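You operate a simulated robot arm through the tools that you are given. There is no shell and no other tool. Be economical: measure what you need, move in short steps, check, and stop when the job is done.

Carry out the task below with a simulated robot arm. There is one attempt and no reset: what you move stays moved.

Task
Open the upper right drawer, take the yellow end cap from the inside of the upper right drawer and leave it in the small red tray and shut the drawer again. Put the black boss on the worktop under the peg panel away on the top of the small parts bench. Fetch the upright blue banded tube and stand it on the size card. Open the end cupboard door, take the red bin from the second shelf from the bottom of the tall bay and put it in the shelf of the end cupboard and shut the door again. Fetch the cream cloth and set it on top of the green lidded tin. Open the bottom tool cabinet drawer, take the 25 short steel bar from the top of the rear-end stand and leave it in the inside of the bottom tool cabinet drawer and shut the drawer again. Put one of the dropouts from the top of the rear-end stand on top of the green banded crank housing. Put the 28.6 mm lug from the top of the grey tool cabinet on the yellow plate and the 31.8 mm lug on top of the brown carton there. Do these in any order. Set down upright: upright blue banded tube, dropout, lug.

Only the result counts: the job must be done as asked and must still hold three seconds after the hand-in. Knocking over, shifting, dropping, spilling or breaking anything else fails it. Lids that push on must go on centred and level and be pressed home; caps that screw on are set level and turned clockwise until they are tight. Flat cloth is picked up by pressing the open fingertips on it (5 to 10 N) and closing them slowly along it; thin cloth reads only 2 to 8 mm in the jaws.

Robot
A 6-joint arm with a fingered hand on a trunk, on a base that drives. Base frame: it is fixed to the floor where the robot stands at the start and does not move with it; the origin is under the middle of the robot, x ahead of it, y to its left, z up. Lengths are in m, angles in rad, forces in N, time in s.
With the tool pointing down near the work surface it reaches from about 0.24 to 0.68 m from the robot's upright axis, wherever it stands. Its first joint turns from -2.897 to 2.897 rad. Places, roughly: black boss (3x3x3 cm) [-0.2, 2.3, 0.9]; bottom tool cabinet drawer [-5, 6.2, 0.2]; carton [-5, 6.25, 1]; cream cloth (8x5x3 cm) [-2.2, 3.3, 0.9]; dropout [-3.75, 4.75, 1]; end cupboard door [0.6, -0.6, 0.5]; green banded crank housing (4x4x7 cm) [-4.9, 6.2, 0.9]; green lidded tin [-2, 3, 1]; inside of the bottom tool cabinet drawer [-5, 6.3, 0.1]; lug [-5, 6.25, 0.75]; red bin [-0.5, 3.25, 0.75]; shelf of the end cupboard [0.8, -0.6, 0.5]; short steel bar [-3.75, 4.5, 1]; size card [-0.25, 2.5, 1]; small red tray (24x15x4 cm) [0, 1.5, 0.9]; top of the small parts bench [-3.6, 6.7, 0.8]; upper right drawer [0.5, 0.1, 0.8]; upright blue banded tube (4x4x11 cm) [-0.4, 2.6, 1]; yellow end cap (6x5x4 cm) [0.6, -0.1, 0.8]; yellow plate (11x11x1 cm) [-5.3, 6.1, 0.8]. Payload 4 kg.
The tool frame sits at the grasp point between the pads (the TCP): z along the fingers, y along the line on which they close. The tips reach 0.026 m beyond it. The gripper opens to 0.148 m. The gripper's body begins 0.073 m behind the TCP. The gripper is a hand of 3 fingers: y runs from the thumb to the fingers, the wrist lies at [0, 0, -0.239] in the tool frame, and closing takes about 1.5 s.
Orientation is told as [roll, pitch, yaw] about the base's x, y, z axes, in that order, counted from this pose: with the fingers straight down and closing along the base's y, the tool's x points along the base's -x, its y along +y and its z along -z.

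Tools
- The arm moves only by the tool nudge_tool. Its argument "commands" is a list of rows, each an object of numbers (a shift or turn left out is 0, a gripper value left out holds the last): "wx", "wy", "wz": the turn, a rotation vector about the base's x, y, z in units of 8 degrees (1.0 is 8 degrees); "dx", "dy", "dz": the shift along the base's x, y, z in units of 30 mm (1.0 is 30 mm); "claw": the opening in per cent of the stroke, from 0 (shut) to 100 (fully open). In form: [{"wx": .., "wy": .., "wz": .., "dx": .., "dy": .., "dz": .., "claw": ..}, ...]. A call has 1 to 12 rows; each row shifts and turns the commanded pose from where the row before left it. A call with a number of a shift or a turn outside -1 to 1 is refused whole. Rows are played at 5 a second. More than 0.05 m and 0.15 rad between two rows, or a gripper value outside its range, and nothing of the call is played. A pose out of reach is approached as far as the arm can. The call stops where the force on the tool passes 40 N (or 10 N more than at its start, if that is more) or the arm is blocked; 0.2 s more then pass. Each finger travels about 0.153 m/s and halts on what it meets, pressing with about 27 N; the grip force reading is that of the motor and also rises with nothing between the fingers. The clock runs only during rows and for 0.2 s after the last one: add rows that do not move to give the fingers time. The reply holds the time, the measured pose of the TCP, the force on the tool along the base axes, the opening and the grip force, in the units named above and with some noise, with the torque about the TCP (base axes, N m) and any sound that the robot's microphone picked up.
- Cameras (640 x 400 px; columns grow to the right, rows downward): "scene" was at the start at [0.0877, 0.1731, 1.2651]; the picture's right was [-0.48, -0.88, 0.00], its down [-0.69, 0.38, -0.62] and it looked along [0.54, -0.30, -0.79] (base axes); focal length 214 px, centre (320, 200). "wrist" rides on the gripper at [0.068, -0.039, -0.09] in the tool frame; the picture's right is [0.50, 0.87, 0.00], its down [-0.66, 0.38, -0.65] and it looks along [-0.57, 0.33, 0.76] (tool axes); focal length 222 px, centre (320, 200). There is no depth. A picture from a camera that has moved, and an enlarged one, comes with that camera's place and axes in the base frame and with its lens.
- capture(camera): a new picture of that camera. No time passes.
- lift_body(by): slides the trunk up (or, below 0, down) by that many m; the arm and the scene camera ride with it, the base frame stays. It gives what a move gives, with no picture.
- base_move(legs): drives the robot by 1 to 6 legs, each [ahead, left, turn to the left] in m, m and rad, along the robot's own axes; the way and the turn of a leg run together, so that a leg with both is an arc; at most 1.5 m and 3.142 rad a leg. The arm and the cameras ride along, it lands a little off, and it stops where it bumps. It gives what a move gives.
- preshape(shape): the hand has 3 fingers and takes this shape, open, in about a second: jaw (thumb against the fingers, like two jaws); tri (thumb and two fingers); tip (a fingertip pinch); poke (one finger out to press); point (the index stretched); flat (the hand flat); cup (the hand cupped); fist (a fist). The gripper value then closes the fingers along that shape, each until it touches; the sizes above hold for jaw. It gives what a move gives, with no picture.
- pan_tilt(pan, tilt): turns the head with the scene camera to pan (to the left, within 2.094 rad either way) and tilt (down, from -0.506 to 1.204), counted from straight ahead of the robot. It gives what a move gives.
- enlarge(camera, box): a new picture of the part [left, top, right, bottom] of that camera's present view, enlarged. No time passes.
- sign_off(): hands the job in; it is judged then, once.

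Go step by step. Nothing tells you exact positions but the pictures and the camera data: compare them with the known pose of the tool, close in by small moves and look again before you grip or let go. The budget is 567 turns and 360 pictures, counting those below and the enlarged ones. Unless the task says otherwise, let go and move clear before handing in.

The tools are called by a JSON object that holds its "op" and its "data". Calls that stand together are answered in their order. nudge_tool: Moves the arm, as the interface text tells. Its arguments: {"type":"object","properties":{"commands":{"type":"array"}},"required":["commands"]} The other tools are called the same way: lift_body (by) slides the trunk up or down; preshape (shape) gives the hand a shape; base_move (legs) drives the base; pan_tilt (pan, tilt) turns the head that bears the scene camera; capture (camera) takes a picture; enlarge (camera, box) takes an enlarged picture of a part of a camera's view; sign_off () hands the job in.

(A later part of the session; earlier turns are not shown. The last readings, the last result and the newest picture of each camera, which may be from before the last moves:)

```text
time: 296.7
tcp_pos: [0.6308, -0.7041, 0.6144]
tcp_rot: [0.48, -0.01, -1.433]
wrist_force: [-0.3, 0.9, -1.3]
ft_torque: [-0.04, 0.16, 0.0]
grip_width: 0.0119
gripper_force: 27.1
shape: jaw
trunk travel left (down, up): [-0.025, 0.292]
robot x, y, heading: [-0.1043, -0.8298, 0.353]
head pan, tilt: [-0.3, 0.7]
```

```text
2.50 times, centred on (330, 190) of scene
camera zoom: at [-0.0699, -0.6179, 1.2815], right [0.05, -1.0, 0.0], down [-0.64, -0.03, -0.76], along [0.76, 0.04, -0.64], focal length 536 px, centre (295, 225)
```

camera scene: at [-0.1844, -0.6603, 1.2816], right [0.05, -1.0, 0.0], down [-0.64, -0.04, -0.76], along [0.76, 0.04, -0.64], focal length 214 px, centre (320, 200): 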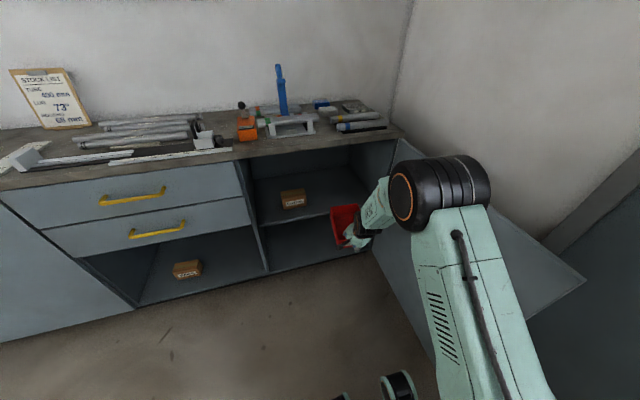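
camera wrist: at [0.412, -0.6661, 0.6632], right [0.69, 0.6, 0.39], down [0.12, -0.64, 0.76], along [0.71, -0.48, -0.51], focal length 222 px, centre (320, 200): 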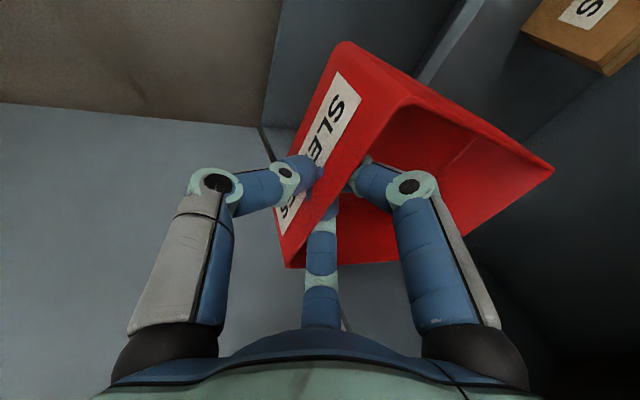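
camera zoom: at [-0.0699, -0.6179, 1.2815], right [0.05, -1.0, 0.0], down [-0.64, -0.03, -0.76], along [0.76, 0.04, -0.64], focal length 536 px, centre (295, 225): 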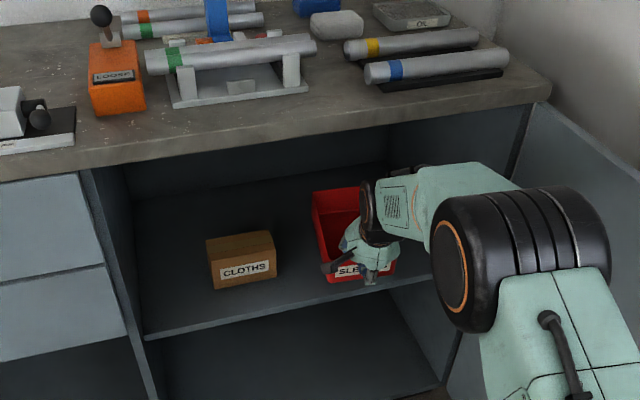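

{"op": "nudge_tool", "data": {"commands": [{"dx": 0.898, "dy": 0.126}, {"dx": 0.898, "dy": 0.126}, {"dx": 0.898, "dy": 0.126}, {}]}}

{"op": "enlarge", "data": {"camera": "scene", "box": [220, 110, 440, 270]}}

{"op": "capture", "data": {"camera": "wrist"}}

```text
time: 297.7
tcp_pos: [0.7029, -0.6966, 0.6184]
tcp_rot: [0.479, -0.01, -1.433]
wrist_force: [0.2, 0.0, -1.6]
ft_torque: [-0.02, 0.14, 0.02]
grip_width: 0.0117
gripper_force: 27.1
shape: jaw
out of reach, approached as far as the arm can: row 3
trunk travel left (down, up): [-0.025, 0.292]
robot x, y, heading: [-0.1011, -0.8285, 0.356]
head pan, tilt: [-0.3, 0.7]
```

```text
2.50 times, centred on (330, 190) of scene
camera zoom: at [-0.0697, -0.6179, 1.2815], right [0.05, -1.0, 0.0], down [-0.64, -0.03, -0.76], along [0.76, 0.04, -0.64], focal length 536 px, centre (295, 225)
```

zoom: 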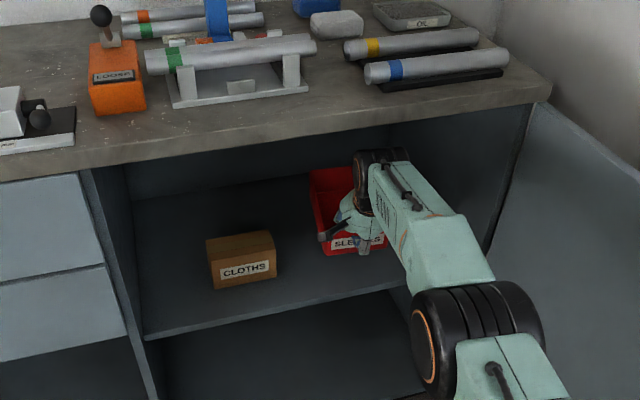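

```text
221 pictures are left
camera wrist: at [0.6183, -0.6376, 0.6794], right [0.69, 0.6, 0.39], down [0.12, -0.64, 0.76], along [0.71, -0.48, -0.52], focal length 222 px, centre (320, 200)
```

wrist: 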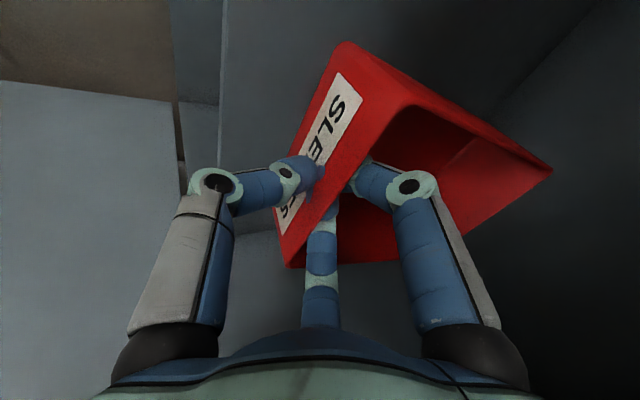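

{"op": "nudge_tool", "data": {"commands": [{"dz": -0.4}, {"dz": -0.4}, {"dz": -0.4}, {"dz": -0.4}, {"dz": -0.3}, {}]}}

{"op": "enlarge", "data": {"camera": "scene", "box": [270, 150, 420, 260]}}

```text
time: 299.1
tcp_pos: [0.6973, -0.6969, 0.5612]
tcp_rot: [0.479, -0.01, -1.434]
wrist_force: [-0.3, 0.1, -1.7]
ft_torque: [0.02, 0.2, 0.01]
grip_width: 0.0117
gripper_force: 26.9
shape: jaw
out of reach, approached as far as the arm can: row 4
trunk travel left (down, up): [-0.025, 0.292]
robot x, y, heading: [-0.1055, -0.8225, 0.355]
head pan, tilt: [-0.3, 0.7]
```

```text
3.64 times, centred on (345, 205) of scene
camera zoom: at [-0.0698, -0.6179, 1.2815], right [0.05, -1.0, 0.0], down [-0.64, -0.03, -0.76], along [0.76, 0.04, -0.64], focal length 780 px, centre (229, 182)
```

zoom: 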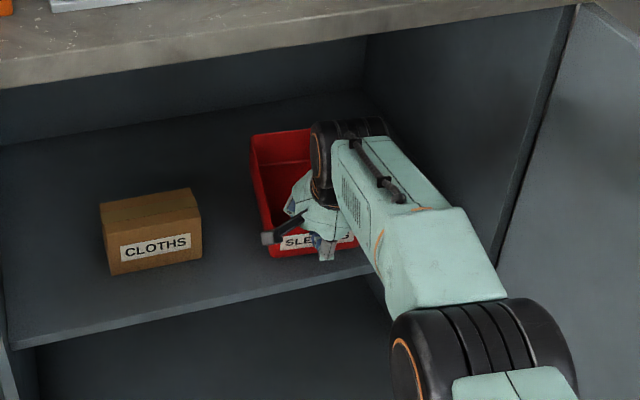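

{"op": "base_move", "data": {"legs": [[0.035, 0, 0]]}}

{"op": "nudge_tool", "data": {"commands": [{"dz": -0.2}, {"dz": -0.2}, {"dz": -0.2}, {"dz": -0.2}, {}]}}

{"op": "enlarge", "data": {"camera": "scene", "box": [250, 150, 400, 260]}}

```text
time: 299.9
tcp_pos: [0.7302, -0.6859, 0.5603]
tcp_rot: [0.48, -0.01, -1.433]
wrist_force: [0.1, 0.0, -1.5]
ft_torque: [-0.04, 0.16, -0.02]
grip_width: 0.012
gripper_force: 26.6
shape: jaw
trunk travel left (down, up): [-0.025, 0.292]
robot x, y, heading: [-0.0688, -0.8157, 0.35]
head pan, tilt: [-0.3, 0.7]
```

```text
time: 301.1
tcp_pos: [0.7251, -0.6854, 0.5428]
tcp_rot: [0.489, -0.008, -1.433]
wrist_force: [-1.9, 1.0, 28.0]
ft_torque: [0.04, -0.1, -0.03]
grip_width: 0.0133
gripper_force: 26.6
shape: jaw
out of reach, approached as far as the arm can: row 4
trunk travel left (down, up): [-0.025, 0.292]
robot x, y, heading: [-0.0704, -0.8123, 0.353]
head pan, tilt: [-0.3, 0.7]
```

```text
3.64 times, centred on (325, 205) of scene
camera zoom: at [-0.0415, -0.6065, 1.2818], right [0.05, -1.0, 0.0], down [-0.64, -0.03, -0.77], along [0.77, 0.04, -0.64], focal length 780 px, centre (302, 182)
```

zoom: 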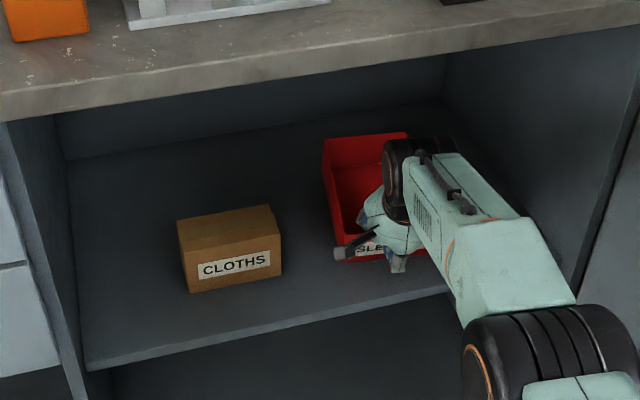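

{"op": "nudge_tool", "data": {"commands": [{"dz": 0.12}, {"claw": 14}, {"claw": 20}, {"claw": 28}, {}, {"dz": 0.4}, {"dz": 0.5}, {"dz": 0.5}, {"dz": 0.3}, {}]}}

{"op": "enlarge", "data": {"camera": "scene", "box": [250, 150, 400, 260]}}

{"op": "capture", "data": {"camera": "wrist"}}

```text
time: 303.3
tcp_pos: [0.7255, -0.6848, 0.5932]
tcp_rot: [0.479, -0.009, -1.435]
wrist_force: [-0.2, 0.1, 0.4]
ft_torque: [0.03, 0.0, 0.0]
grip_width: 0.0413
gripper_force: 0.0
shape: jaw
trunk travel left (down, up): [-0.025, 0.292]
robot x, y, heading: [-0.0707, -0.8151, 0.349]
head pan, tilt: [-0.3, 0.7]
```

```text
3.64 times, centred on (325, 205) of scene
camera zoom: at [-0.038, -0.6061, 1.2815], right [0.05, -1.0, 0.0], down [-0.64, -0.03, -0.76], along [0.76, 0.04, -0.64], focal length 780 px, centre (302, 182)
```

zoom: 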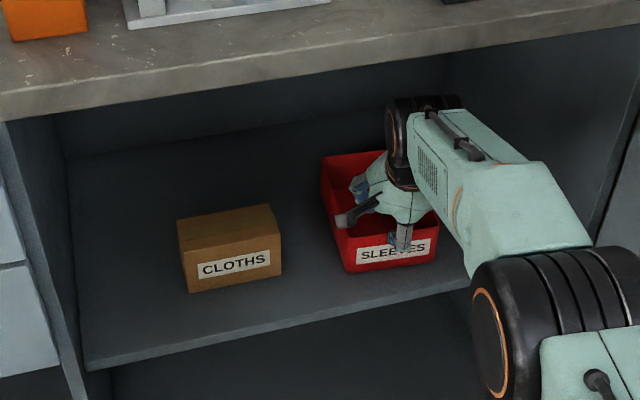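

```text
217 pictures are left
camera wrist: at [0.6414, -0.627, 0.6545], right [0.69, 0.6, 0.39], down [0.12, -0.64, 0.76], along [0.71, -0.48, -0.52], focal length 222 px, centre (320, 200)
```

wrist: 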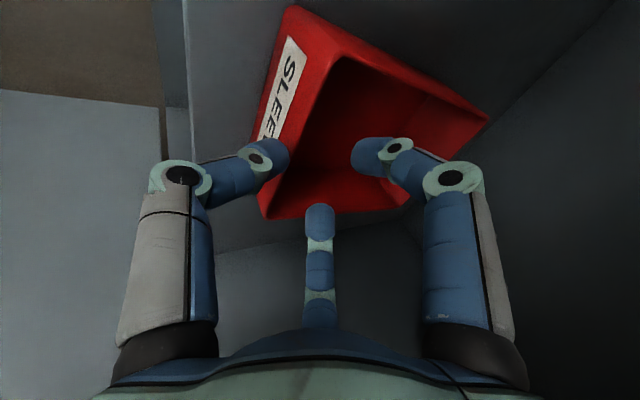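

Bin is on the cupboard shelf. I raise a bit, back out, and then shut the door.

{"op": "nudge_tool", "data": {"commands": [{"dz": 0.5}, {"dz": 0.6}, {"dx": -0.9, "dy": -0.3}, {"dx": -0.9, "dy": -0.3}, {"dx": -0.9, "dy": -0.3}, {"dx": -0.9, "dy": -0.3}, {"dx": -0.9, "dy": -0.3}, {"dx": -0.9, "dy": -0.3}, {}]}}

{"op": "base_move", "data": {"legs": [[-0.25, 0.1, 0]]}}

{"op": "capture", "data": {"camera": "scene"}}

```text
time: 305.3
tcp_pos: [0.5637, -0.7386, 0.6252]
tcp_rot: [0.48, -0.011, -1.435]
wrist_force: [-0.4, 0.5, 0.0]
ft_torque: [-0.01, 0.04, -0.01]
grip_width: 0.0414
gripper_force: 0.1
shape: jaw
trunk travel left (down, up): [-0.025, 0.292]
robot x, y, heading: [-0.0689, -0.8148, 0.353]
head pan, tilt: [-0.3, 0.7]
```

```text
time: 307.2
tcp_pos: [0.2927, -0.7349, 0.6242]
tcp_rot: [0.479, -0.009, -1.438]
wrist_force: [0.1, -0.2, -0.1]
ft_torque: [0.01, 0.04, -0.02]
grip_width: 0.0411
gripper_force: 0.0
shape: jaw
trunk travel left (down, up): [-0.025, 0.292]
robot x, y, heading: [-0.3381, -0.8066, 0.351]
head pan, tilt: [-0.3, 0.7]
```

```text
216 pictures are left
camera scene: at [-0.3071, -0.6001, 1.2815], right [0.05, -1.0, 0.0], down [-0.64, -0.03, -0.77], along [0.76, 0.04, -0.64], focal length 214 px, centre (320, 200)
```

scene: 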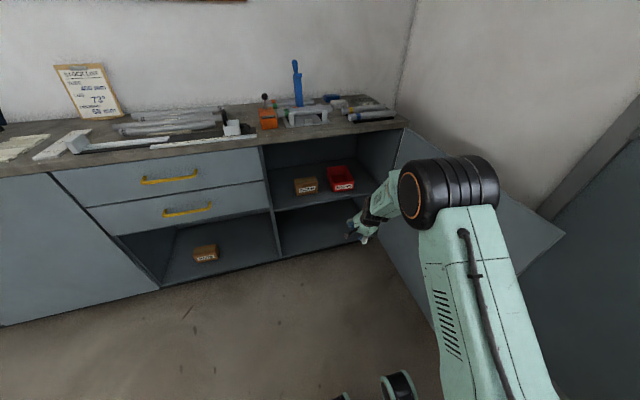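

Bin in place. To shut the door I'll straddle its free edge from above with two fingers and swing it. First raise and level the hand.

{"op": "nudge_tool", "data": {"commands": [{"dz": 1, "wx": -0.139, "wy": 0.99}, {"dz": 1, "wx": -0.139, "wy": 0.99}, {"dz": 1, "wx": -0.139, "wy": 0.99}, {"dz": 1, "wx": -0.06, "wy": 0.43}, {"dz": 1, "claw": 55}, {"dz": 1}, {"dz": 1}, {"dz": 1}, {"dz": 1}, {"dz": 1}, {"dz": 1}, {"dz": 1}]}}

{"op": "base_move", "data": {"legs": [[-0.05, -0.13, 0.007]]}}

{"op": "nudge_tool", "data": {"commands": [{"dx": -0.55, "dy": -0.9}, {"dx": -0.55, "dy": -0.9}, {"dx": -0.55, "dy": -0.9}, {"dx": -0.55, "dy": -0.9}, {"dx": -0.55, "dy": -0.9}, {"dx": -0.2, "dy": -0.9}, {}]}}

{"op": "pan_tilt", "data": {"pan": -0.9, "tilt": 0.9}}

{"op": "capture", "data": {"camera": "scene"}}

{"op": "capture", "data": {"camera": "wrist"}}

```text
time: 309.8
tcp_pos: [0.2801, -0.7376, 0.9697]
tcp_rot: [-0.001, -0.012, -1.434]
wrist_force: [0.1, -0.5, -0.5]
ft_torque: [-0.02, 0.07, 0.01]
grip_width: 0.0809
gripper_force: 0.0
shape: jaw
out of reach, approached as far as the arm can: row 11, 12
trunk travel left (down, up): [-0.025, 0.292]
robot x, y, heading: [-0.335, -0.8074, 0.347]
head pan, tilt: [-0.3, 0.7]
```

```text
time: 311.6
tcp_pos: [0.277, -0.8702, 0.9688]
tcp_rot: [-0.002, -0.01, -1.424]
wrist_force: [0.3, 0.3, 0.0]
ft_torque: [-0.02, -0.01, -0.07]
grip_width: 0.0809
gripper_force: 0.0
shape: jaw
trunk travel left (down, up): [-0.025, 0.292]
robot x, y, heading: [-0.3467, -0.9446, 0.357]
head pan, tilt: [-0.3, 0.7]
```

```text
time: 313.2
tcp_pos: [0.2275, -1.0116, 0.9644]
tcp_rot: [0.001, -0.011, -1.424]
wrist_force: [0.3, -0.8, 0.7]
ft_torque: [-0.03, -0.02, 0.0]
grip_width: 0.0812
gripper_force: 0.0
shape: jaw
out of reach, approached as far as the arm can: row 1, 2
trunk travel left (down, up): [-0.025, 0.292]
robot x, y, heading: [-0.3437, -0.9464, 0.361]
head pan, tilt: [-0.3, 0.7]
```

```text
time: 314.2
tcp_pos: [0.2268, -1.0122, 0.9646]
tcp_rot: [-0.001, -0.013, -1.424]
wrist_force: [0.2, -0.2, 0.7]
ft_torque: [0.04, -0.01, 0.0]
grip_width: 0.0813
gripper_force: 0.0
shape: jaw
trunk travel left (down, up): [-0.025, 0.292]
robot x, y, heading: [-0.3424, -0.9485, 0.36]
head pan, tilt: [-0.901, 0.901]
```

```text
215 pictures are left
camera scene: at [-0.3311, -0.7815, 1.2654], right [-0.52, -0.86, 0.0], down [-0.67, 0.4, -0.62], along [0.53, -0.32, -0.78], focal length 214 px, centre (320, 200)
```

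scene: 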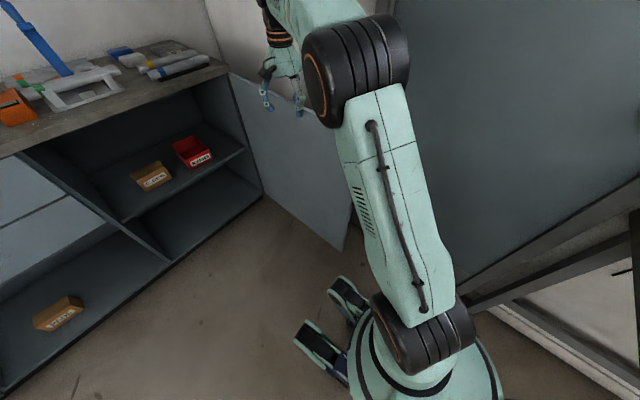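

```text
214 pictures are left
camera wrist: at [0.1787, -0.9485, 1.0536], right [0.78, 0.62, -0.01], down [0.47, -0.59, 0.66], along [0.41, -0.52, -0.75], focal length 222 px, centre (320, 200)
```

wrist: 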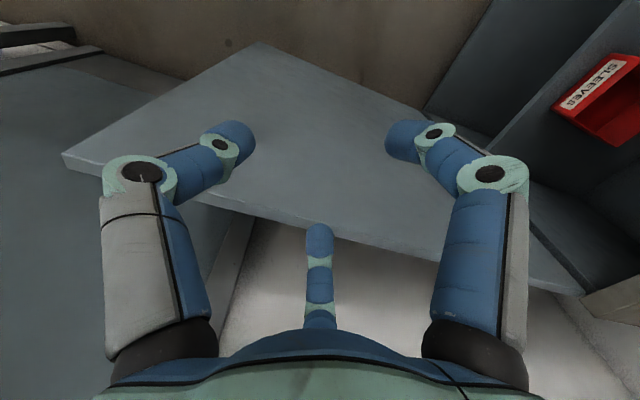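

{"op": "nudge_tool", "data": {"commands": [{"dx": -0.386, "dy": -0.871}, {"dx": -0.386, "dy": -0.871}, {"dx": -0.386, "dy": -0.871}, {"dx": -0.386, "dy": -0.871}, {"dx": -0.386, "dy": -0.871}, {"dx": -0.386, "dy": -0.871}, {"dx": -0.386, "dy": -0.871}, {}]}}

{"op": "capture", "data": {"camera": "wrist"}}

```text
time: 316.0
tcp_pos: [0.1449, -1.1951, 0.9632]
tcp_rot: [0.0, -0.013, -1.423]
wrist_force: [0.0, 0.1, 0.2]
ft_torque: [-0.01, 0.01, 0.0]
grip_width: 0.0812
gripper_force: 0.1
shape: jaw
trunk travel left (down, up): [-0.025, 0.292]
robot x, y, heading: [-0.3421, -0.9458, 0.36]
head pan, tilt: [-0.901, 0.901]
```

```text
213 pictures are left
camera wrist: at [0.0962, -1.1319, 1.0528], right [0.78, 0.62, -0.01], down [0.47, -0.59, 0.66], along [0.41, -0.52, -0.75], focal length 222 px, centre (320, 200)
```

wrist: 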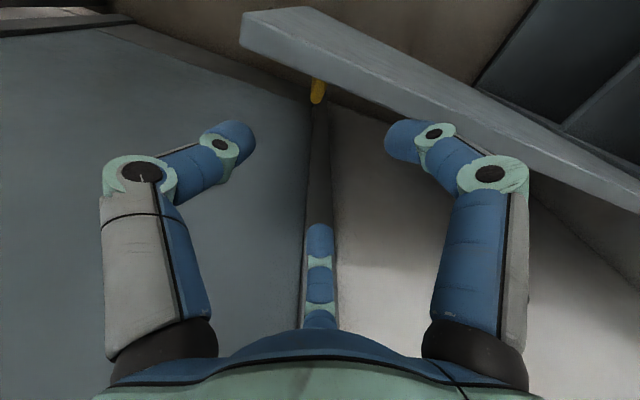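

{"op": "nudge_tool", "data": {"commands": [{"claw": 0, "dx": 0.3, "dy": -0.8}, {"dx": 0.3, "dy": -0.8}, {"dx": 0.3, "dy": -0.8}, {}]}}

{"op": "base_move", "data": {"legs": [[0.13, 0, 0]]}}

{"op": "capture", "data": {"camera": "wrist"}}

{"op": "capture", "data": {"camera": "scene"}}

```text
time: 317.0
tcp_pos: [0.173, -1.2659, 0.9653]
tcp_rot: [-0.001, -0.012, -1.424]
wrist_force: [0.3, -0.3, -0.2]
ft_torque: [-0.01, -0.02, -0.01]
grip_width: 0.0
gripper_force: 26.9
shape: jaw
trunk travel left (down, up): [-0.025, 0.292]
robot x, y, heading: [-0.3431, -0.9464, 0.365]
head pan, tilt: [-0.901, 0.901]
```

```text
time: 318.3
tcp_pos: [0.2921, -1.2229, 0.9651]
tcp_rot: [0.001, -0.012, -1.425]
wrist_force: [0.5, 1.1, 0.2]
ft_torque: [0.02, 0.0, 0.02]
grip_width: 0.0
gripper_force: 26.9
shape: jaw
trunk travel left (down, up): [-0.025, 0.292]
robot x, y, heading: [-0.2208, -0.8976, 0.351]
head pan, tilt: [-0.901, 0.901]
```

```text
212 pictures are left
camera wrist: at [0.245, -1.158, 1.0545], right [0.78, 0.62, -0.01], down [0.47, -0.59, 0.66], along [0.41, -0.52, -0.75], focal length 222 px, centre (320, 200)
```

wrist: 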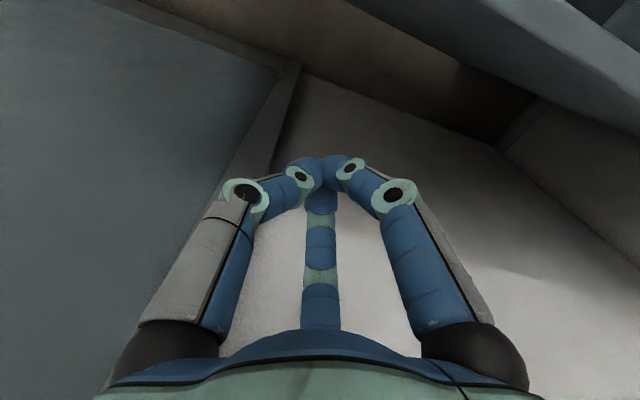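

```text
211 pictures are left
camera scene: at [-0.2093, -0.7362, 1.2654], right [-0.52, -0.86, 0.0], down [-0.67, 0.41, -0.62], along [0.53, -0.32, -0.78], focal length 214 px, centre (320, 200)
```

scene: 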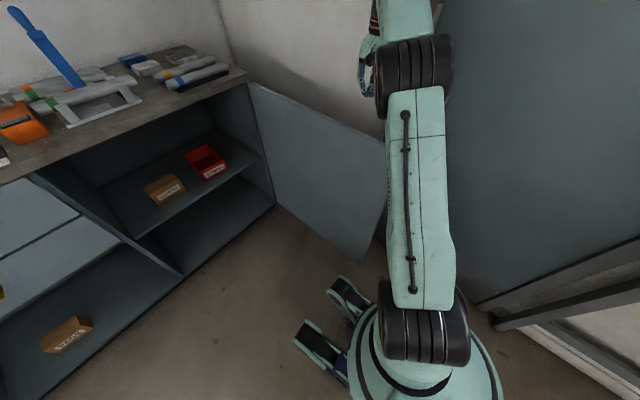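

{"op": "nudge_tool", "data": {"commands": [{"dz": -1}, {"dz": -1}, {"dz": -1}, {"dz": -0.8}, {}]}}

{"op": "capture", "data": {"camera": "scene"}}

{"op": "capture", "data": {"camera": "wrist"}}

```text
time: 319.5
tcp_pos: [0.2917, -1.2236, 0.8507]
tcp_rot: [0.001, -0.011, -1.425]
wrist_force: [0.0, 0.0, 0.3]
ft_torque: [-0.03, 0.03, 0.01]
grip_width: 0.0003
gripper_force: 27.1
shape: jaw
trunk travel left (down, up): [-0.025, 0.292]
robot x, y, heading: [-0.223, -0.9001, 0.356]
head pan, tilt: [-0.901, 0.901]
```

```text
210 pictures are left
camera scene: at [-0.2097, -0.7363, 1.2654], right [-0.52, -0.86, 0.0], down [-0.67, 0.41, -0.62], along [0.53, -0.32, -0.78], focal length 214 px, centre (320, 200)
```

scene: 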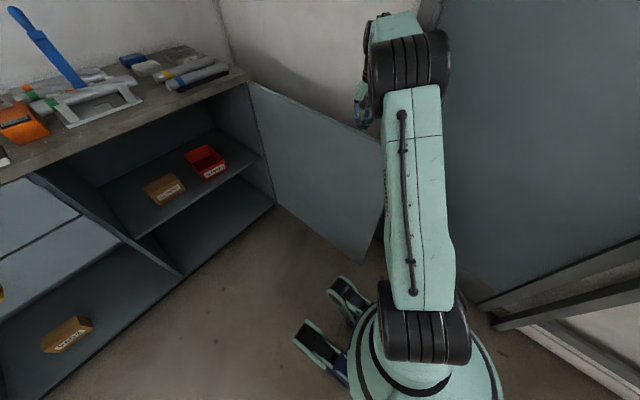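

```text
209 pictures are left
camera wrist: at [0.2438, -1.1589, 0.94], right [0.78, 0.62, -0.01], down [0.47, -0.59, 0.66], along [0.41, -0.52, -0.75], focal length 222 px, centre (320, 200)
```

wrist: 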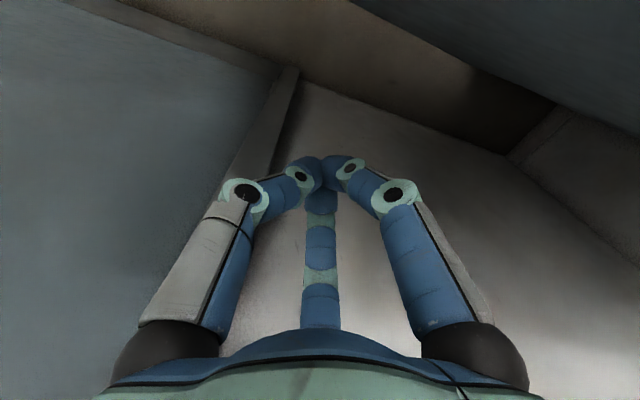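

{"op": "nudge_tool", "data": {"commands": [{"dz": -1}, {"dz": -0.8}, {"dx": -0.35, "dy": 0.93}, {"dx": -0.35, "dy": 0.93}, {"dx": -0.35, "dy": 0.93}, {"dx": -0.35, "dy": 0.93}, {"dx": -0.35, "dy": 0.93}, {"dx": -0.35, "dy": 0.93}, {"dx": -0.35, "dy": 0.93}, {}]}}

{"op": "capture", "data": {"camera": "scene"}}

```text
time: 321.7
tcp_pos: [0.2201, -1.0256, 0.7969]
tcp_rot: [0.0, -0.01, -1.425]
wrist_force: [-0.6, 0.2, -0.6]
ft_torque: [0.02, -0.01, 0.02]
grip_width: 0.0
gripper_force: 27.3
shape: jaw
trunk travel left (down, up): [-0.025, 0.292]
robot x, y, heading: [-0.2238, -0.9003, 0.361]
head pan, tilt: [-0.901, 0.901]
```

```text
208 pictures are left
camera scene: at [-0.2097, -0.7363, 1.2654], right [-0.52, -0.86, 0.0], down [-0.67, 0.41, -0.62], along [0.53, -0.32, -0.78], focal length 214 px, centre (320, 200)
```

scene: 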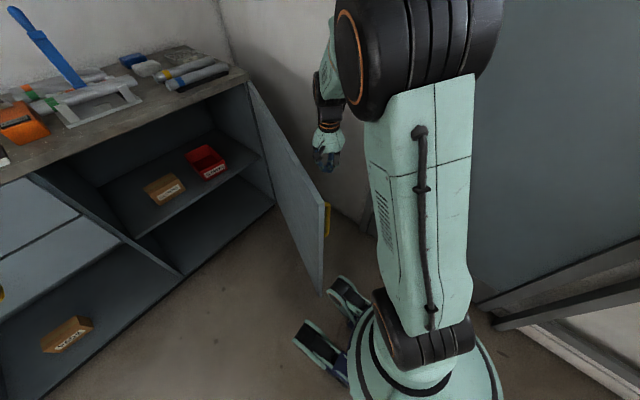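

{"op": "nudge_tool", "data": {"commands": [{"dx": 0.1, "dy": 0.936}, {"dx": 0.1, "dy": 0.936}, {"dx": 0.12, "dy": 0.936}, {"dx": 0.15, "dy": 0.936}, {"dx": 0.15, "dy": 0.936}, {"dx": 0.2, "dy": 0.9}, {"dx": 0.2, "dy": 0.9}, {"dx": 0.25, "dy": 0.9}, {"dx": 0.3, "dy": 0.9}, {}]}}

{"op": "capture", "data": {"camera": "scene"}}

```text
time: 323.9
tcp_pos: [0.2672, -0.7781, 0.7972]
tcp_rot: [-0.001, -0.009, -1.426]
wrist_force: [0.4, 0.0, 0.2]
ft_torque: [0.02, -0.02, 0.0]
grip_width: 0.0003
gripper_force: 27.3
shape: jaw
trunk travel left (down, up): [-0.025, 0.292]
robot x, y, heading: [-0.223, -0.9013, 0.355]
head pan, tilt: [-0.901, 0.901]
```

```text
207 pictures are left
camera scene: at [-0.2097, -0.7363, 1.2654], right [-0.52, -0.86, 0.0], down [-0.67, 0.41, -0.62], along [0.53, -0.32, -0.78], focal length 214 px, centre (320, 200)
```

scene: 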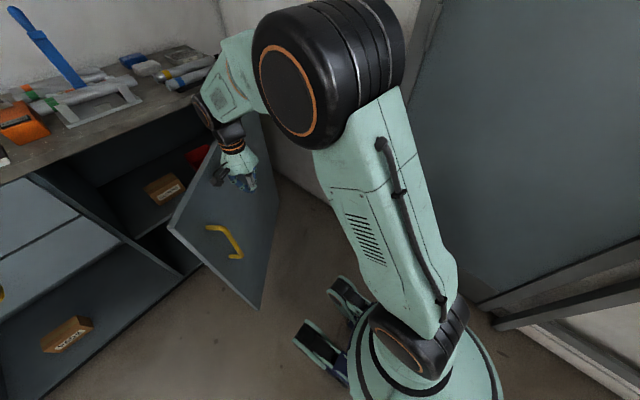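

{"op": "nudge_tool", "data": {"commands": [{"dx": 0.5, "dy": 0.85}, {"dx": 0.5, "dy": 0.85}, {"dx": 0.55, "dy": 0.8}, {"dx": 0.6, "dy": 0.7}, {"dx": 0.65, "dy": 0.65}, {"dx": 0.7, "dy": 0.6}, {"dx": 0.75, "dy": 0.5}, {}]}}

{"op": "capture", "data": {"camera": "scene"}}

```text
time: 325.7
tcp_pos: [0.3937, -0.6294, 0.7986]
tcp_rot: [0.0, -0.011, -1.427]
wrist_force: [0.8, -0.2, -0.2]
ft_torque: [-0.01, -0.02, 0.0]
grip_width: 0.0
gripper_force: 27.1
shape: jaw
trunk travel left (down, up): [-0.025, 0.292]
robot x, y, heading: [-0.2224, -0.9013, 0.354]
head pan, tilt: [-0.901, 0.901]
```

```text
206 pictures are left
camera scene: at [-0.2097, -0.7363, 1.2654], right [-0.52, -0.86, 0.0], down [-0.67, 0.41, -0.62], along [0.53, -0.32, -0.78], focal length 214 px, centre (320, 200)
```

scene: 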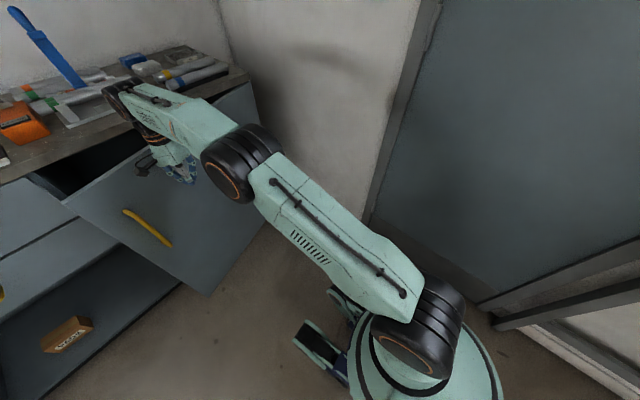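

{"op": "nudge_tool", "data": {"commands": [{"dx": -0.3, "dy": -0.1}, {"wx": 0.35, "wy": -0.93}, {"wx": 0.35, "wy": -0.93}, {"wx": 0.35, "wy": -0.93}, {"wx": 0.35, "wy": -0.93}, {}]}}

{"op": "base_move", "data": {"legs": [[0.1, 0.03, 0]]}}

{"op": "capture", "data": {"camera": "scene"}}

```text
time: 327.1
tcp_pos: [0.3845, -0.6326, 0.7983]
tcp_rot: [0.546, 0.102, -1.398]
wrist_force: [0.2, 0.1, -0.1]
ft_torque: [-0.04, 0.01, 0.01]
grip_width: 0.0
gripper_force: 27.2
shape: jaw
trunk travel left (down, up): [-0.025, 0.292]
robot x, y, heading: [-0.219, -0.8988, 0.359]
head pan, tilt: [-0.901, 0.901]
```

```text
time: 328.2
tcp_pos: [0.466, -0.5691, 0.7966]
tcp_rot: [0.545, 0.102, -1.401]
wrist_force: [1.2, 0.2, -0.7]
ft_torque: [0.02, -0.01, 0.03]
grip_width: 0.0
gripper_force: 27.4
shape: jaw
trunk travel left (down, up): [-0.025, 0.292]
robot x, y, heading: [-0.1426, -0.8403, 0.358]
head pan, tilt: [-0.901, 0.901]
```

```text
205 pictures are left
camera scene: at [-0.1277, -0.6738, 1.2654], right [-0.52, -0.86, 0.0], down [-0.67, 0.41, -0.62], along [0.53, -0.32, -0.78], focal length 214 px, centre (320, 200)
```

scene: 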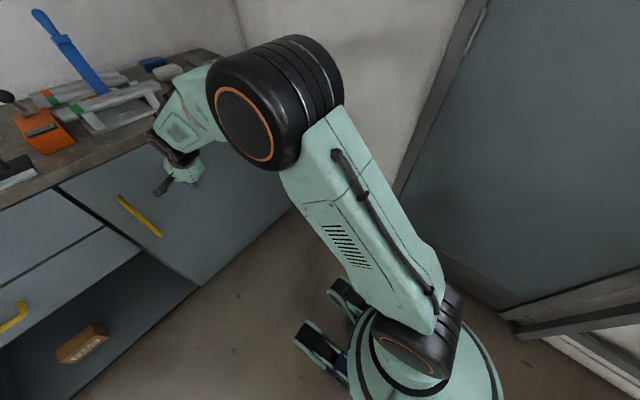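

{"op": "nudge_tool", "data": {"commands": [{"dx": 0.6, "dy": 0.22}, {"dx": 0.6, "dy": 0.22}, {"dx": 0.6, "dy": 0.22}, {"dx": 0.6, "dy": 0.22}, {"dx": 0.6, "dy": 0.22}, {"dx": 0.6, "dy": 0.22}, {"dx": 0.6, "dy": 0.22}, {}]}}

{"op": "capture", "data": {"camera": "scene"}}

```text
time: 329.5
tcp_pos: [0.5523, -0.5372, 0.7992]
tcp_rot: [0.537, 0.099, -1.397]
wrist_force: [-31.5, -10.8, 9.5]
ft_torque: [0.3, -0.16, 0.55]
grip_width: 0.0
gripper_force: 27.1
shape: jaw
trunk travel left (down, up): [-0.025, 0.292]
robot x, y, heading: [-0.1406, -0.8371, 0.359]
head pan, tilt: [-0.901, 0.901]
stopped in row 6: the force on the tool passed its limit at 48 N (the readings are from after the stop); the commanded pose is now the measured one
```

```text
204 pictures are left
camera scene: at [-0.1331, -0.6762, 1.2658], right [-0.52, -0.86, 0.0], down [-0.67, 0.41, -0.62], along [0.53, -0.32, -0.78], focal length 214 px, centre (320, 200)
```

scene: 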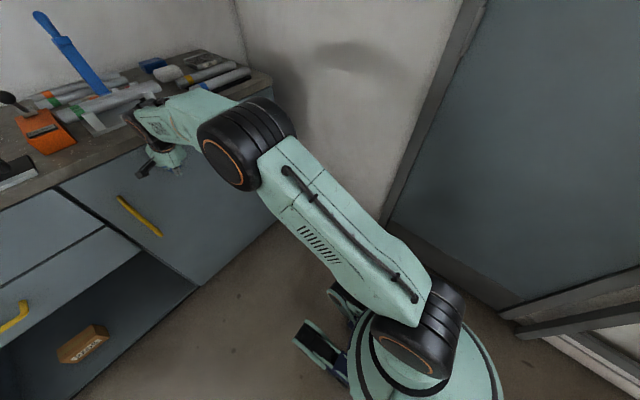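

{"op": "nudge_tool", "data": {"commands": [{"dx": -0.93, "dy": -0.35}, {"dx": -0.93, "dy": -0.35}, {"dx": -0.93, "dy": -0.35, "dz": 0.5}, {"dx": -0.93, "dy": -0.35, "dz": 1}, {"dx": -0.93, "dy": -0.35, "dz": 1}, {"dz": 1}, {}]}}

{"op": "base_move", "data": {"legs": [[-0.3, 0.2, 0]]}}

{"op": "pan_tilt", "data": {"pan": -0.2, "tilt": 0.7}}

{"op": "enlarge", "data": {"camera": "scene", "box": [200, 100, 460, 270]}}

```text
time: 331.1
tcp_pos: [0.4156, -0.5879, 0.902]
tcp_rot: [0.535, 0.1, -1.4]
wrist_force: [0.4, -0.1, 0.2]
ft_torque: [-0.01, 0.0, -0.02]
grip_width: 0.0
gripper_force: 26.7
shape: jaw
trunk travel left (down, up): [-0.025, 0.292]
robot x, y, heading: [-0.1425, -0.8382, 0.359]
head pan, tilt: [-0.901, 0.901]
```

```text
time: 333.5
tcp_pos: [0.065, -0.5088, 0.9014]
tcp_rot: [0.535, 0.1, -1.407]
wrist_force: [-0.7, 0.2, -0.9]
ft_torque: [-0.02, 0.01, 0.02]
grip_width: 0.0
gripper_force: 26.6
shape: jaw
trunk travel left (down, up): [-0.025, 0.292]
robot x, y, heading: [-0.4922, -0.7602, 0.351]
head pan, tilt: [-0.901, 0.901]
```

```text
time: 334.6
tcp_pos: [0.0652, -0.5093, 0.9018]
tcp_rot: [0.534, 0.1, -1.409]
wrist_force: [-0.1, -0.2, 0.1]
ft_torque: [-0.02, -0.01, 0.0]
grip_width: 0.0
gripper_force: 26.5
shape: jaw
trunk travel left (down, up): [-0.025, 0.292]
robot x, y, heading: [-0.4934, -0.7585, 0.351]
head pan, tilt: [-0.201, 0.7]
```

```text
2.35 times, centred on (330, 185) of scene
camera zoom: at [-0.4614, -0.5399, 1.2815], right [0.15, -0.99, 0.0], down [-0.64, -0.1, -0.76], along [0.76, 0.11, -0.64], focal length 505 px, centre (296, 235)
```

zoom: 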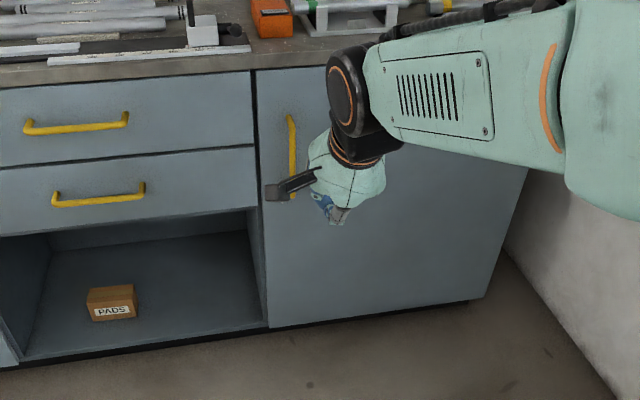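

Door is flush shut. Next: the boss. I straighten the tool and drive back to the peg-panel worktop.

{"op": "nudge_tool", "data": {"commands": [{"wx": -0.312, "wy": 0.921, "dz": 1, "claw": 60}, {"wx": -0.312, "wy": 0.921, "dz": 1}, {"wx": -0.312, "wy": 0.921, "dz": 1}, {"wx": -0.312, "wy": 0.921, "dz": 1, "dx": -0.9, "dy": -0.3}, {"dz": 1, "dx": -0.9, "dy": -0.3}, {"dx": -0.9, "dy": -0.3}, {}]}}

{"op": "base_move", "data": {"legs": [[0, 1.3, 0.007], [0.6, 0, 0], [0, 1.4, 0]]}}

{"op": "pan_tilt", "data": {"pan": -0.2, "tilt": 0.8}}

{"op": "capture", "data": {"camera": "scene"}}

```text
time: 336.2
tcp_pos: [-0.015, -0.5365, 1.0508]
tcp_rot: [0.001, 0.002, -1.433]
wrist_force: [0.3, -1.1, -0.3]
ft_torque: [0.0, 0.0, 0.01]
grip_width: 0.0888
gripper_force: 0.1
shape: jaw
trunk travel left (down, up): [-0.025, 0.292]
robot x, y, heading: [-0.4926, -0.7564, 0.352]
head pan, tilt: [-0.201, 0.7]
```

```text
time: 362.6
tcp_pos: [-0.42, 2.185, 1.0519]
tcp_rot: [0.001, 0.003, -1.409]
wrist_force: [0.4, -1.5, 0.5]
ft_torque: [-0.04, 0.02, 0.03]
grip_width: 0.0888
gripper_force: 0.1
shape: jaw
trunk travel left (down, up): [-0.025, 0.292]
robot x, y, heading: [-0.8929, 1.9538, 0.374]
head pan, tilt: [-0.201, 0.7]
```

```text
time: 363.2
tcp_pos: [-0.4202, 2.1841, 1.0512]
tcp_rot: [0.0, 0.002, -1.41]
wrist_force: [0.3, 0.2, -0.2]
ft_torque: [-0.02, 0.05, -0.01]
grip_width: 0.0886
gripper_force: 0.1
shape: jaw
trunk travel left (down, up): [-0.025, 0.292]
robot x, y, heading: [-0.8915, 1.9536, 0.375]
head pan, tilt: [-0.201, 0.799]
```

```text
202 pictures are left
camera scene: at [-0.8691, 2.1692, 1.2733], right [0.17, -0.98, 0.0], down [-0.71, -0.12, -0.7], along [0.69, 0.12, -0.72], focal length 214 px, centre (320, 200)
```

scene: 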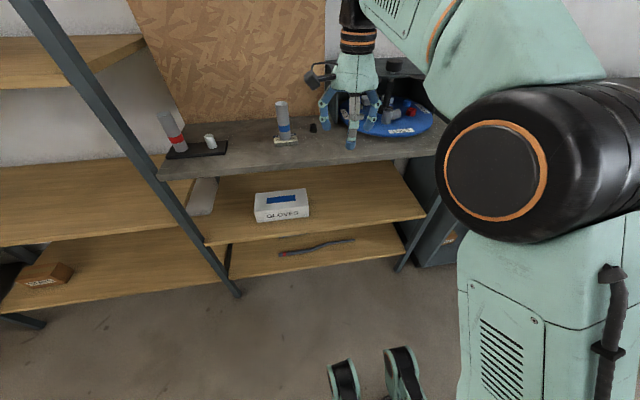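

{"op": "nudge_tool", "data": {"commands": [{"dz": 1, "claw": 50}, {"dz": 0.8}, {}]}}

{"op": "base_move", "data": {"legs": [[0.19, 0.04, -0.015]]}}

{"op": "capture", "data": {"camera": "wrist"}}

```text
time: 364.0
tcp_pos: [-0.4221, 2.1818, 1.1018]
tcp_rot: [0.003, 0.002, -1.409]
wrist_force: [0.2, 0.0, 0.0]
ft_torque: [0.02, -0.01, -0.03]
grip_width: 0.0746
gripper_force: 0.1
shape: jaw
out of reach, approached as far as the arm can: row 2
trunk travel left (down, up): [-0.025, 0.292]
robot x, y, heading: [-0.8917, 1.9499, 0.378]
head pan, tilt: [-0.201, 0.799]
```

```text
time: 365.6
tcp_pos: [-0.2607, 2.2751, 1.1015]
tcp_rot: [0.003, 0.002, -1.426]
wrist_force: [0.5, 0.4, 0.1]
ft_torque: [0.01, 0.02, -0.02]
grip_width: 0.0746
gripper_force: 0.0
shape: jaw
trunk travel left (down, up): [-0.025, 0.292]
robot x, y, heading: [-0.7356, 2.0583, 0.355]
head pan, tilt: [-0.201, 0.799]
```

```text
201 pictures are left
camera wrist: at [-0.3081, 2.3384, 1.1927], right [0.79, 0.62, 0.0], down [0.47, -0.6, 0.65], along [0.41, -0.51, -0.76], focal length 222 px, centre (320, 200)
```

wrist: 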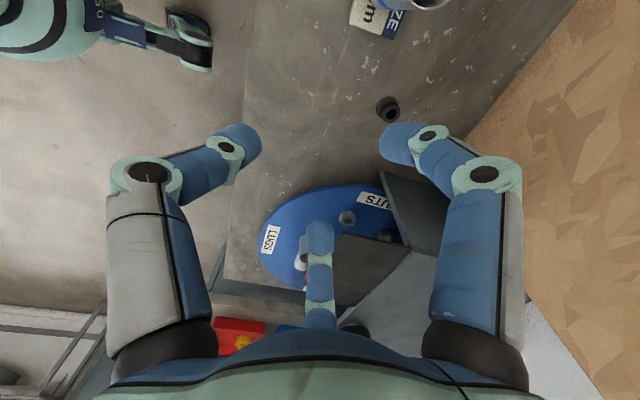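

{"op": "nudge_tool", "data": {"commands": [{"dx": 0.87, "dy": 0.49}, {"dx": 0.87, "dy": 0.49}, {"dx": 0.87, "dy": 0.49}, {"dz": -0.9}, {"dz": -0.9}, {"dz": -0.9}, {"dz": -0.9}, {}]}}

{"op": "capture", "data": {"camera": "wrist"}}

{"op": "enlarge", "data": {"camera": "scene", "box": [240, 60, 420, 180]}}

```text
time: 367.4
tcp_pos: [-0.2247, 2.2979, 0.9553]
tcp_rot: [0.004, 0.004, -1.429]
wrist_force: [0.2, 0.6, -0.7]
ft_torque: [0.0, 0.0, -0.01]
grip_width: 0.0747
gripper_force: 0.1
shape: jaw
out of reach, approached as far as the arm can: row 1, 2, 3
trunk travel left (down, up): [-0.025, 0.292]
robot x, y, heading: [-0.7352, 2.0549, 0.356]
head pan, tilt: [-0.201, 0.799]
```

```text
200 pictures are left
camera wrist: at [-0.2729, 2.3613, 1.0461], right [0.79, 0.62, 0.01], down [0.47, -0.6, 0.65], along [0.41, -0.51, -0.76], focal length 222 px, centre (320, 200)
```

wrist: 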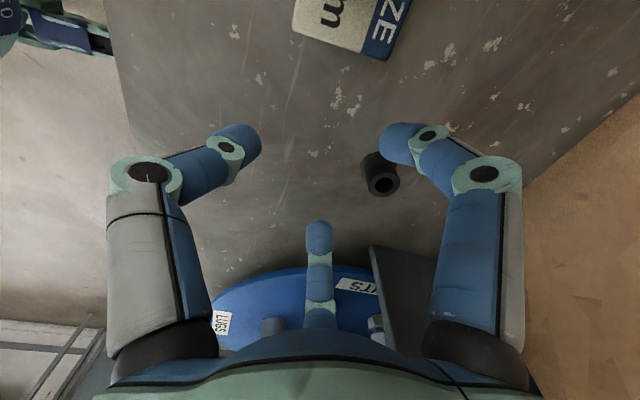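

```text
3.33 times, centred on (330, 120) of scene
camera zoom: at [-0.7073, 2.2715, 1.2733], right [0.15, -0.99, 0.0], down [-0.71, -0.11, -0.7], along [0.69, 0.11, -0.72], focal length 715 px, centre (287, 467)
```

zoom: 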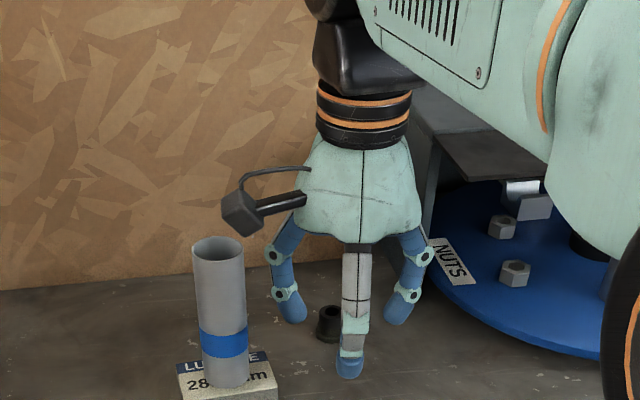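

{"op": "nudge_tool", "data": {"commands": [{"dz": 0.4}, {"dx": 0.68, "dy": 0.33}, {"dx": 0.68, "dy": 0.33}, {"dz": -0.6}, {"dz": -0.7}, {}]}}

{"op": "capture", "data": {"camera": "wrist"}}

```text
time: 368.8
tcp_pos: [-0.1852, 2.317, 0.9278]
tcp_rot: [0.004, 0.004, -1.43]
wrist_force: [-0.7, -0.2, -0.3]
ft_torque: [0.0, -0.05, -0.01]
grip_width: 0.0745
gripper_force: 0.1
shape: jaw
trunk travel left (down, up): [-0.025, 0.292]
robot x, y, heading: [-0.7333, 2.051, 0.355]
head pan, tilt: [-0.201, 0.799]
```

```text
198 pictures are left
camera wrist: at [-0.2327, 2.38, 1.0191], right [0.79, 0.62, 0.0], down [0.47, -0.6, 0.65], along [0.41, -0.51, -0.76], focal length 222 px, centre (320, 200)
```

wrist: 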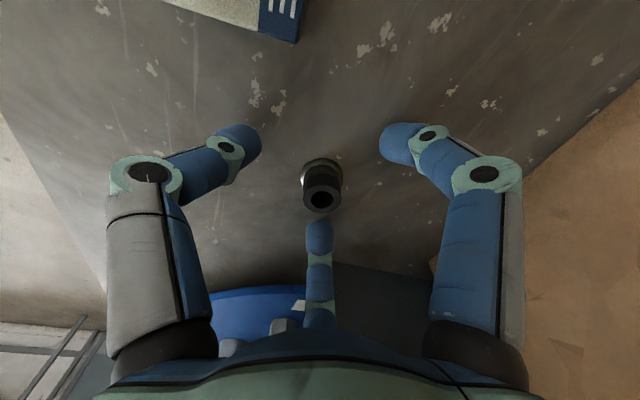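

Boss is centred. I close and lift.

{"op": "nudge_tool", "data": {"commands": [{"claw": 35}, {"claw": 22}, {"claw": 12}, {"claw": 4}, {}, {}, {}, {"dz": 0.5}, {"dz": 0.9}, {"dz": 0.9}, {"dz": 0.9}, {"dz": 0.9}]}}

{"op": "capture", "data": {"camera": "wrist"}}

```text
time: 371.4
tcp_pos: [-0.2038, 2.3094, 1.0316]
tcp_rot: [0.004, 0.004, -1.427]
wrist_force: [-0.5, -0.6, -0.1]
ft_torque: [0.03, -0.02, -0.03]
grip_width: 0.0161
gripper_force: 27.1
shape: jaw
out of reach, approached as far as the arm can: row 11, 12
trunk travel left (down, up): [-0.025, 0.292]
robot x, y, heading: [-0.7337, 2.0575, 0.355]
head pan, tilt: [-0.201, 0.799]
```

```text
197 pictures are left
camera wrist: at [-0.2508, 2.3722, 1.121], right [0.79, 0.62, 0.01], down [0.46, -0.6, 0.65], along [0.41, -0.51, -0.76], focal length 222 px, centre (320, 200)
```

wrist: 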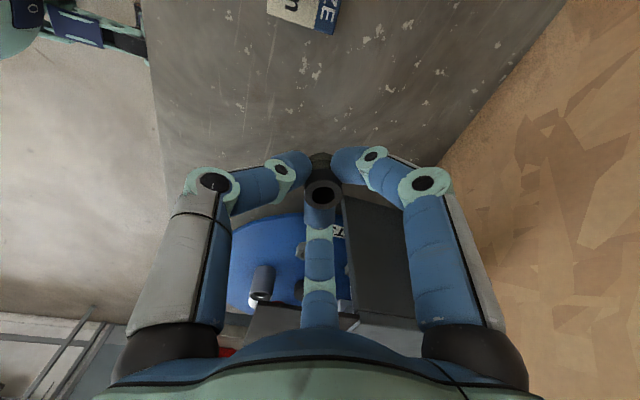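

{"op": "nudge_tool", "data": {"commands": [{"dx": -0.9, "dy": -0.33, "dz": 0.6}, {"dx": -0.9, "dy": -0.33, "dz": 0.6}, {"dx": -0.9, "dy": -0.33, "dz": 0.6}, {"dx": -0.9, "dy": -0.33}, {"dx": -0.9, "dy": -0.33}, {"dx": -0.9, "dy": -0.33}, {}]}}

{"op": "base_move", "data": {"legs": [[-0.15, 0, 0], [0, 0.9, 0], [0, 0.9, 0]]}}

{"op": "pan_tilt", "data": {"pan": 1.6, "tilt": 0.4}}

{"op": "capture", "data": {"camera": "scene"}}

```text
time: 373.0
tcp_pos: [-0.3644, 2.2522, 1.0834]
tcp_rot: [0.004, 0.004, -1.429]
wrist_force: [-0.3, 0.2, -1.1]
ft_torque: [-0.03, -0.05, 0.0]
grip_width: 0.0162
gripper_force: 26.5
shape: jaw
trunk travel left (down, up): [-0.025, 0.292]
robot x, y, heading: [-0.7341, 2.0556, 0.356]
head pan, tilt: [-0.201, 0.799]
```

```text
time: 390.1
tcp_pos: [-1.1395, 3.8857, 1.0837]
tcp_rot: [0.003, 0.003, -1.429]
wrist_force: [-0.4, 0.2, -0.4]
ft_torque: [0.0, 0.0, -0.01]
grip_width: 0.0164
gripper_force: 27.2
shape: jaw
trunk travel left (down, up): [-0.025, 0.292]
robot x, y, heading: [-1.5086, 3.6904, 0.357]
head pan, tilt: [-0.201, 0.799]
```

```text
time: 391.9
tcp_pos: [-1.1391, 3.8858, 1.0852]
tcp_rot: [0.004, 0.003, -1.428]
wrist_force: [0.6, -0.2, 0.1]
ft_torque: [0.0, 0.0, 0.0]
grip_width: 0.0162
gripper_force: 27.0
shape: jaw
trunk travel left (down, up): [-0.025, 0.292]
robot x, y, heading: [-1.5097, 3.6882, 0.359]
head pan, tilt: [1.6, 0.4]
```

```text
196 pictures are left
camera scene: at [-1.5964, 3.9804, 1.3084], right [0.93, 0.37, 0.0], down [0.15, -0.36, -0.92], along [-0.34, 0.85, -0.39], focal length 214 px, centre (320, 200)
```

scene: 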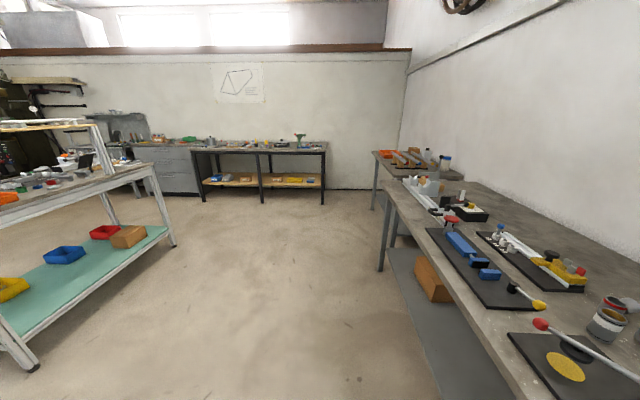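

The small parts bench is the dark table straight up ahead. I turn to face it and drive there.

{"op": "base_move", "data": {"legs": [[0, 0, 1.571], [1.2, 0.45, 0], [1.15, 0.43, 0]]}}

{"op": "pan_tilt", "data": {"pan": 0, "tilt": 0.7}}

{"op": "capture", "data": {"camera": "scene"}}

```text
time: 407.9
tcp_pos: [-3.4002, 5.9039, 1.0843]
tcp_rot: [0.003, 0.004, 0.173]
wrist_force: [0.1, -0.4, -1.2]
ft_torque: [0.0, 0.04, 0.0]
grip_width: 0.0158
gripper_force: 27.2
shape: jaw
trunk travel left (down, up): [-0.025, 0.292]
robot x, y, heading: [-3.1926, 5.541, 1.954]
head pan, tilt: [1.6, 0.4]
```

```text
time: 409.6
tcp_pos: [-3.4002, 5.9037, 1.0847]
tcp_rot: [0.004, 0.002, 0.171]
wrist_force: [0.6, -0.3, -0.6]
ft_torque: [0.01, 0.0, 0.0]
grip_width: 0.0157
gripper_force: 26.6
shape: jaw
trunk travel left (down, up): [-0.025, 0.292]
robot x, y, heading: [-3.1892, 5.5402, 1.955]
head pan, tilt: [0.0, 0.7]
```

```text
195 pictures are left
camera scene: at [-3.4265, 5.5585, 1.2816], right [0.93, 0.38, 0.0], down [0.24, -0.6, -0.77], along [-0.29, 0.71, -0.64], focal length 214 px, centre (320, 200)
```

scene: 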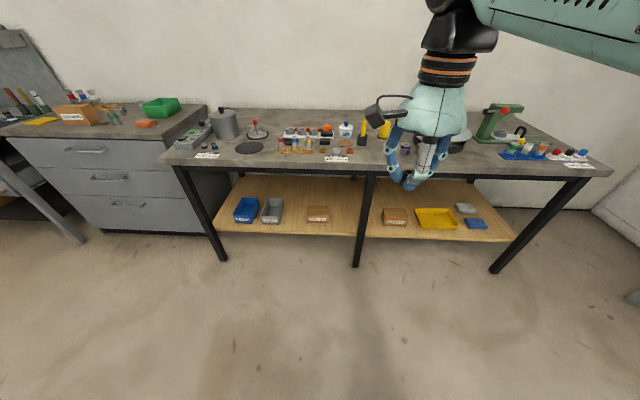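

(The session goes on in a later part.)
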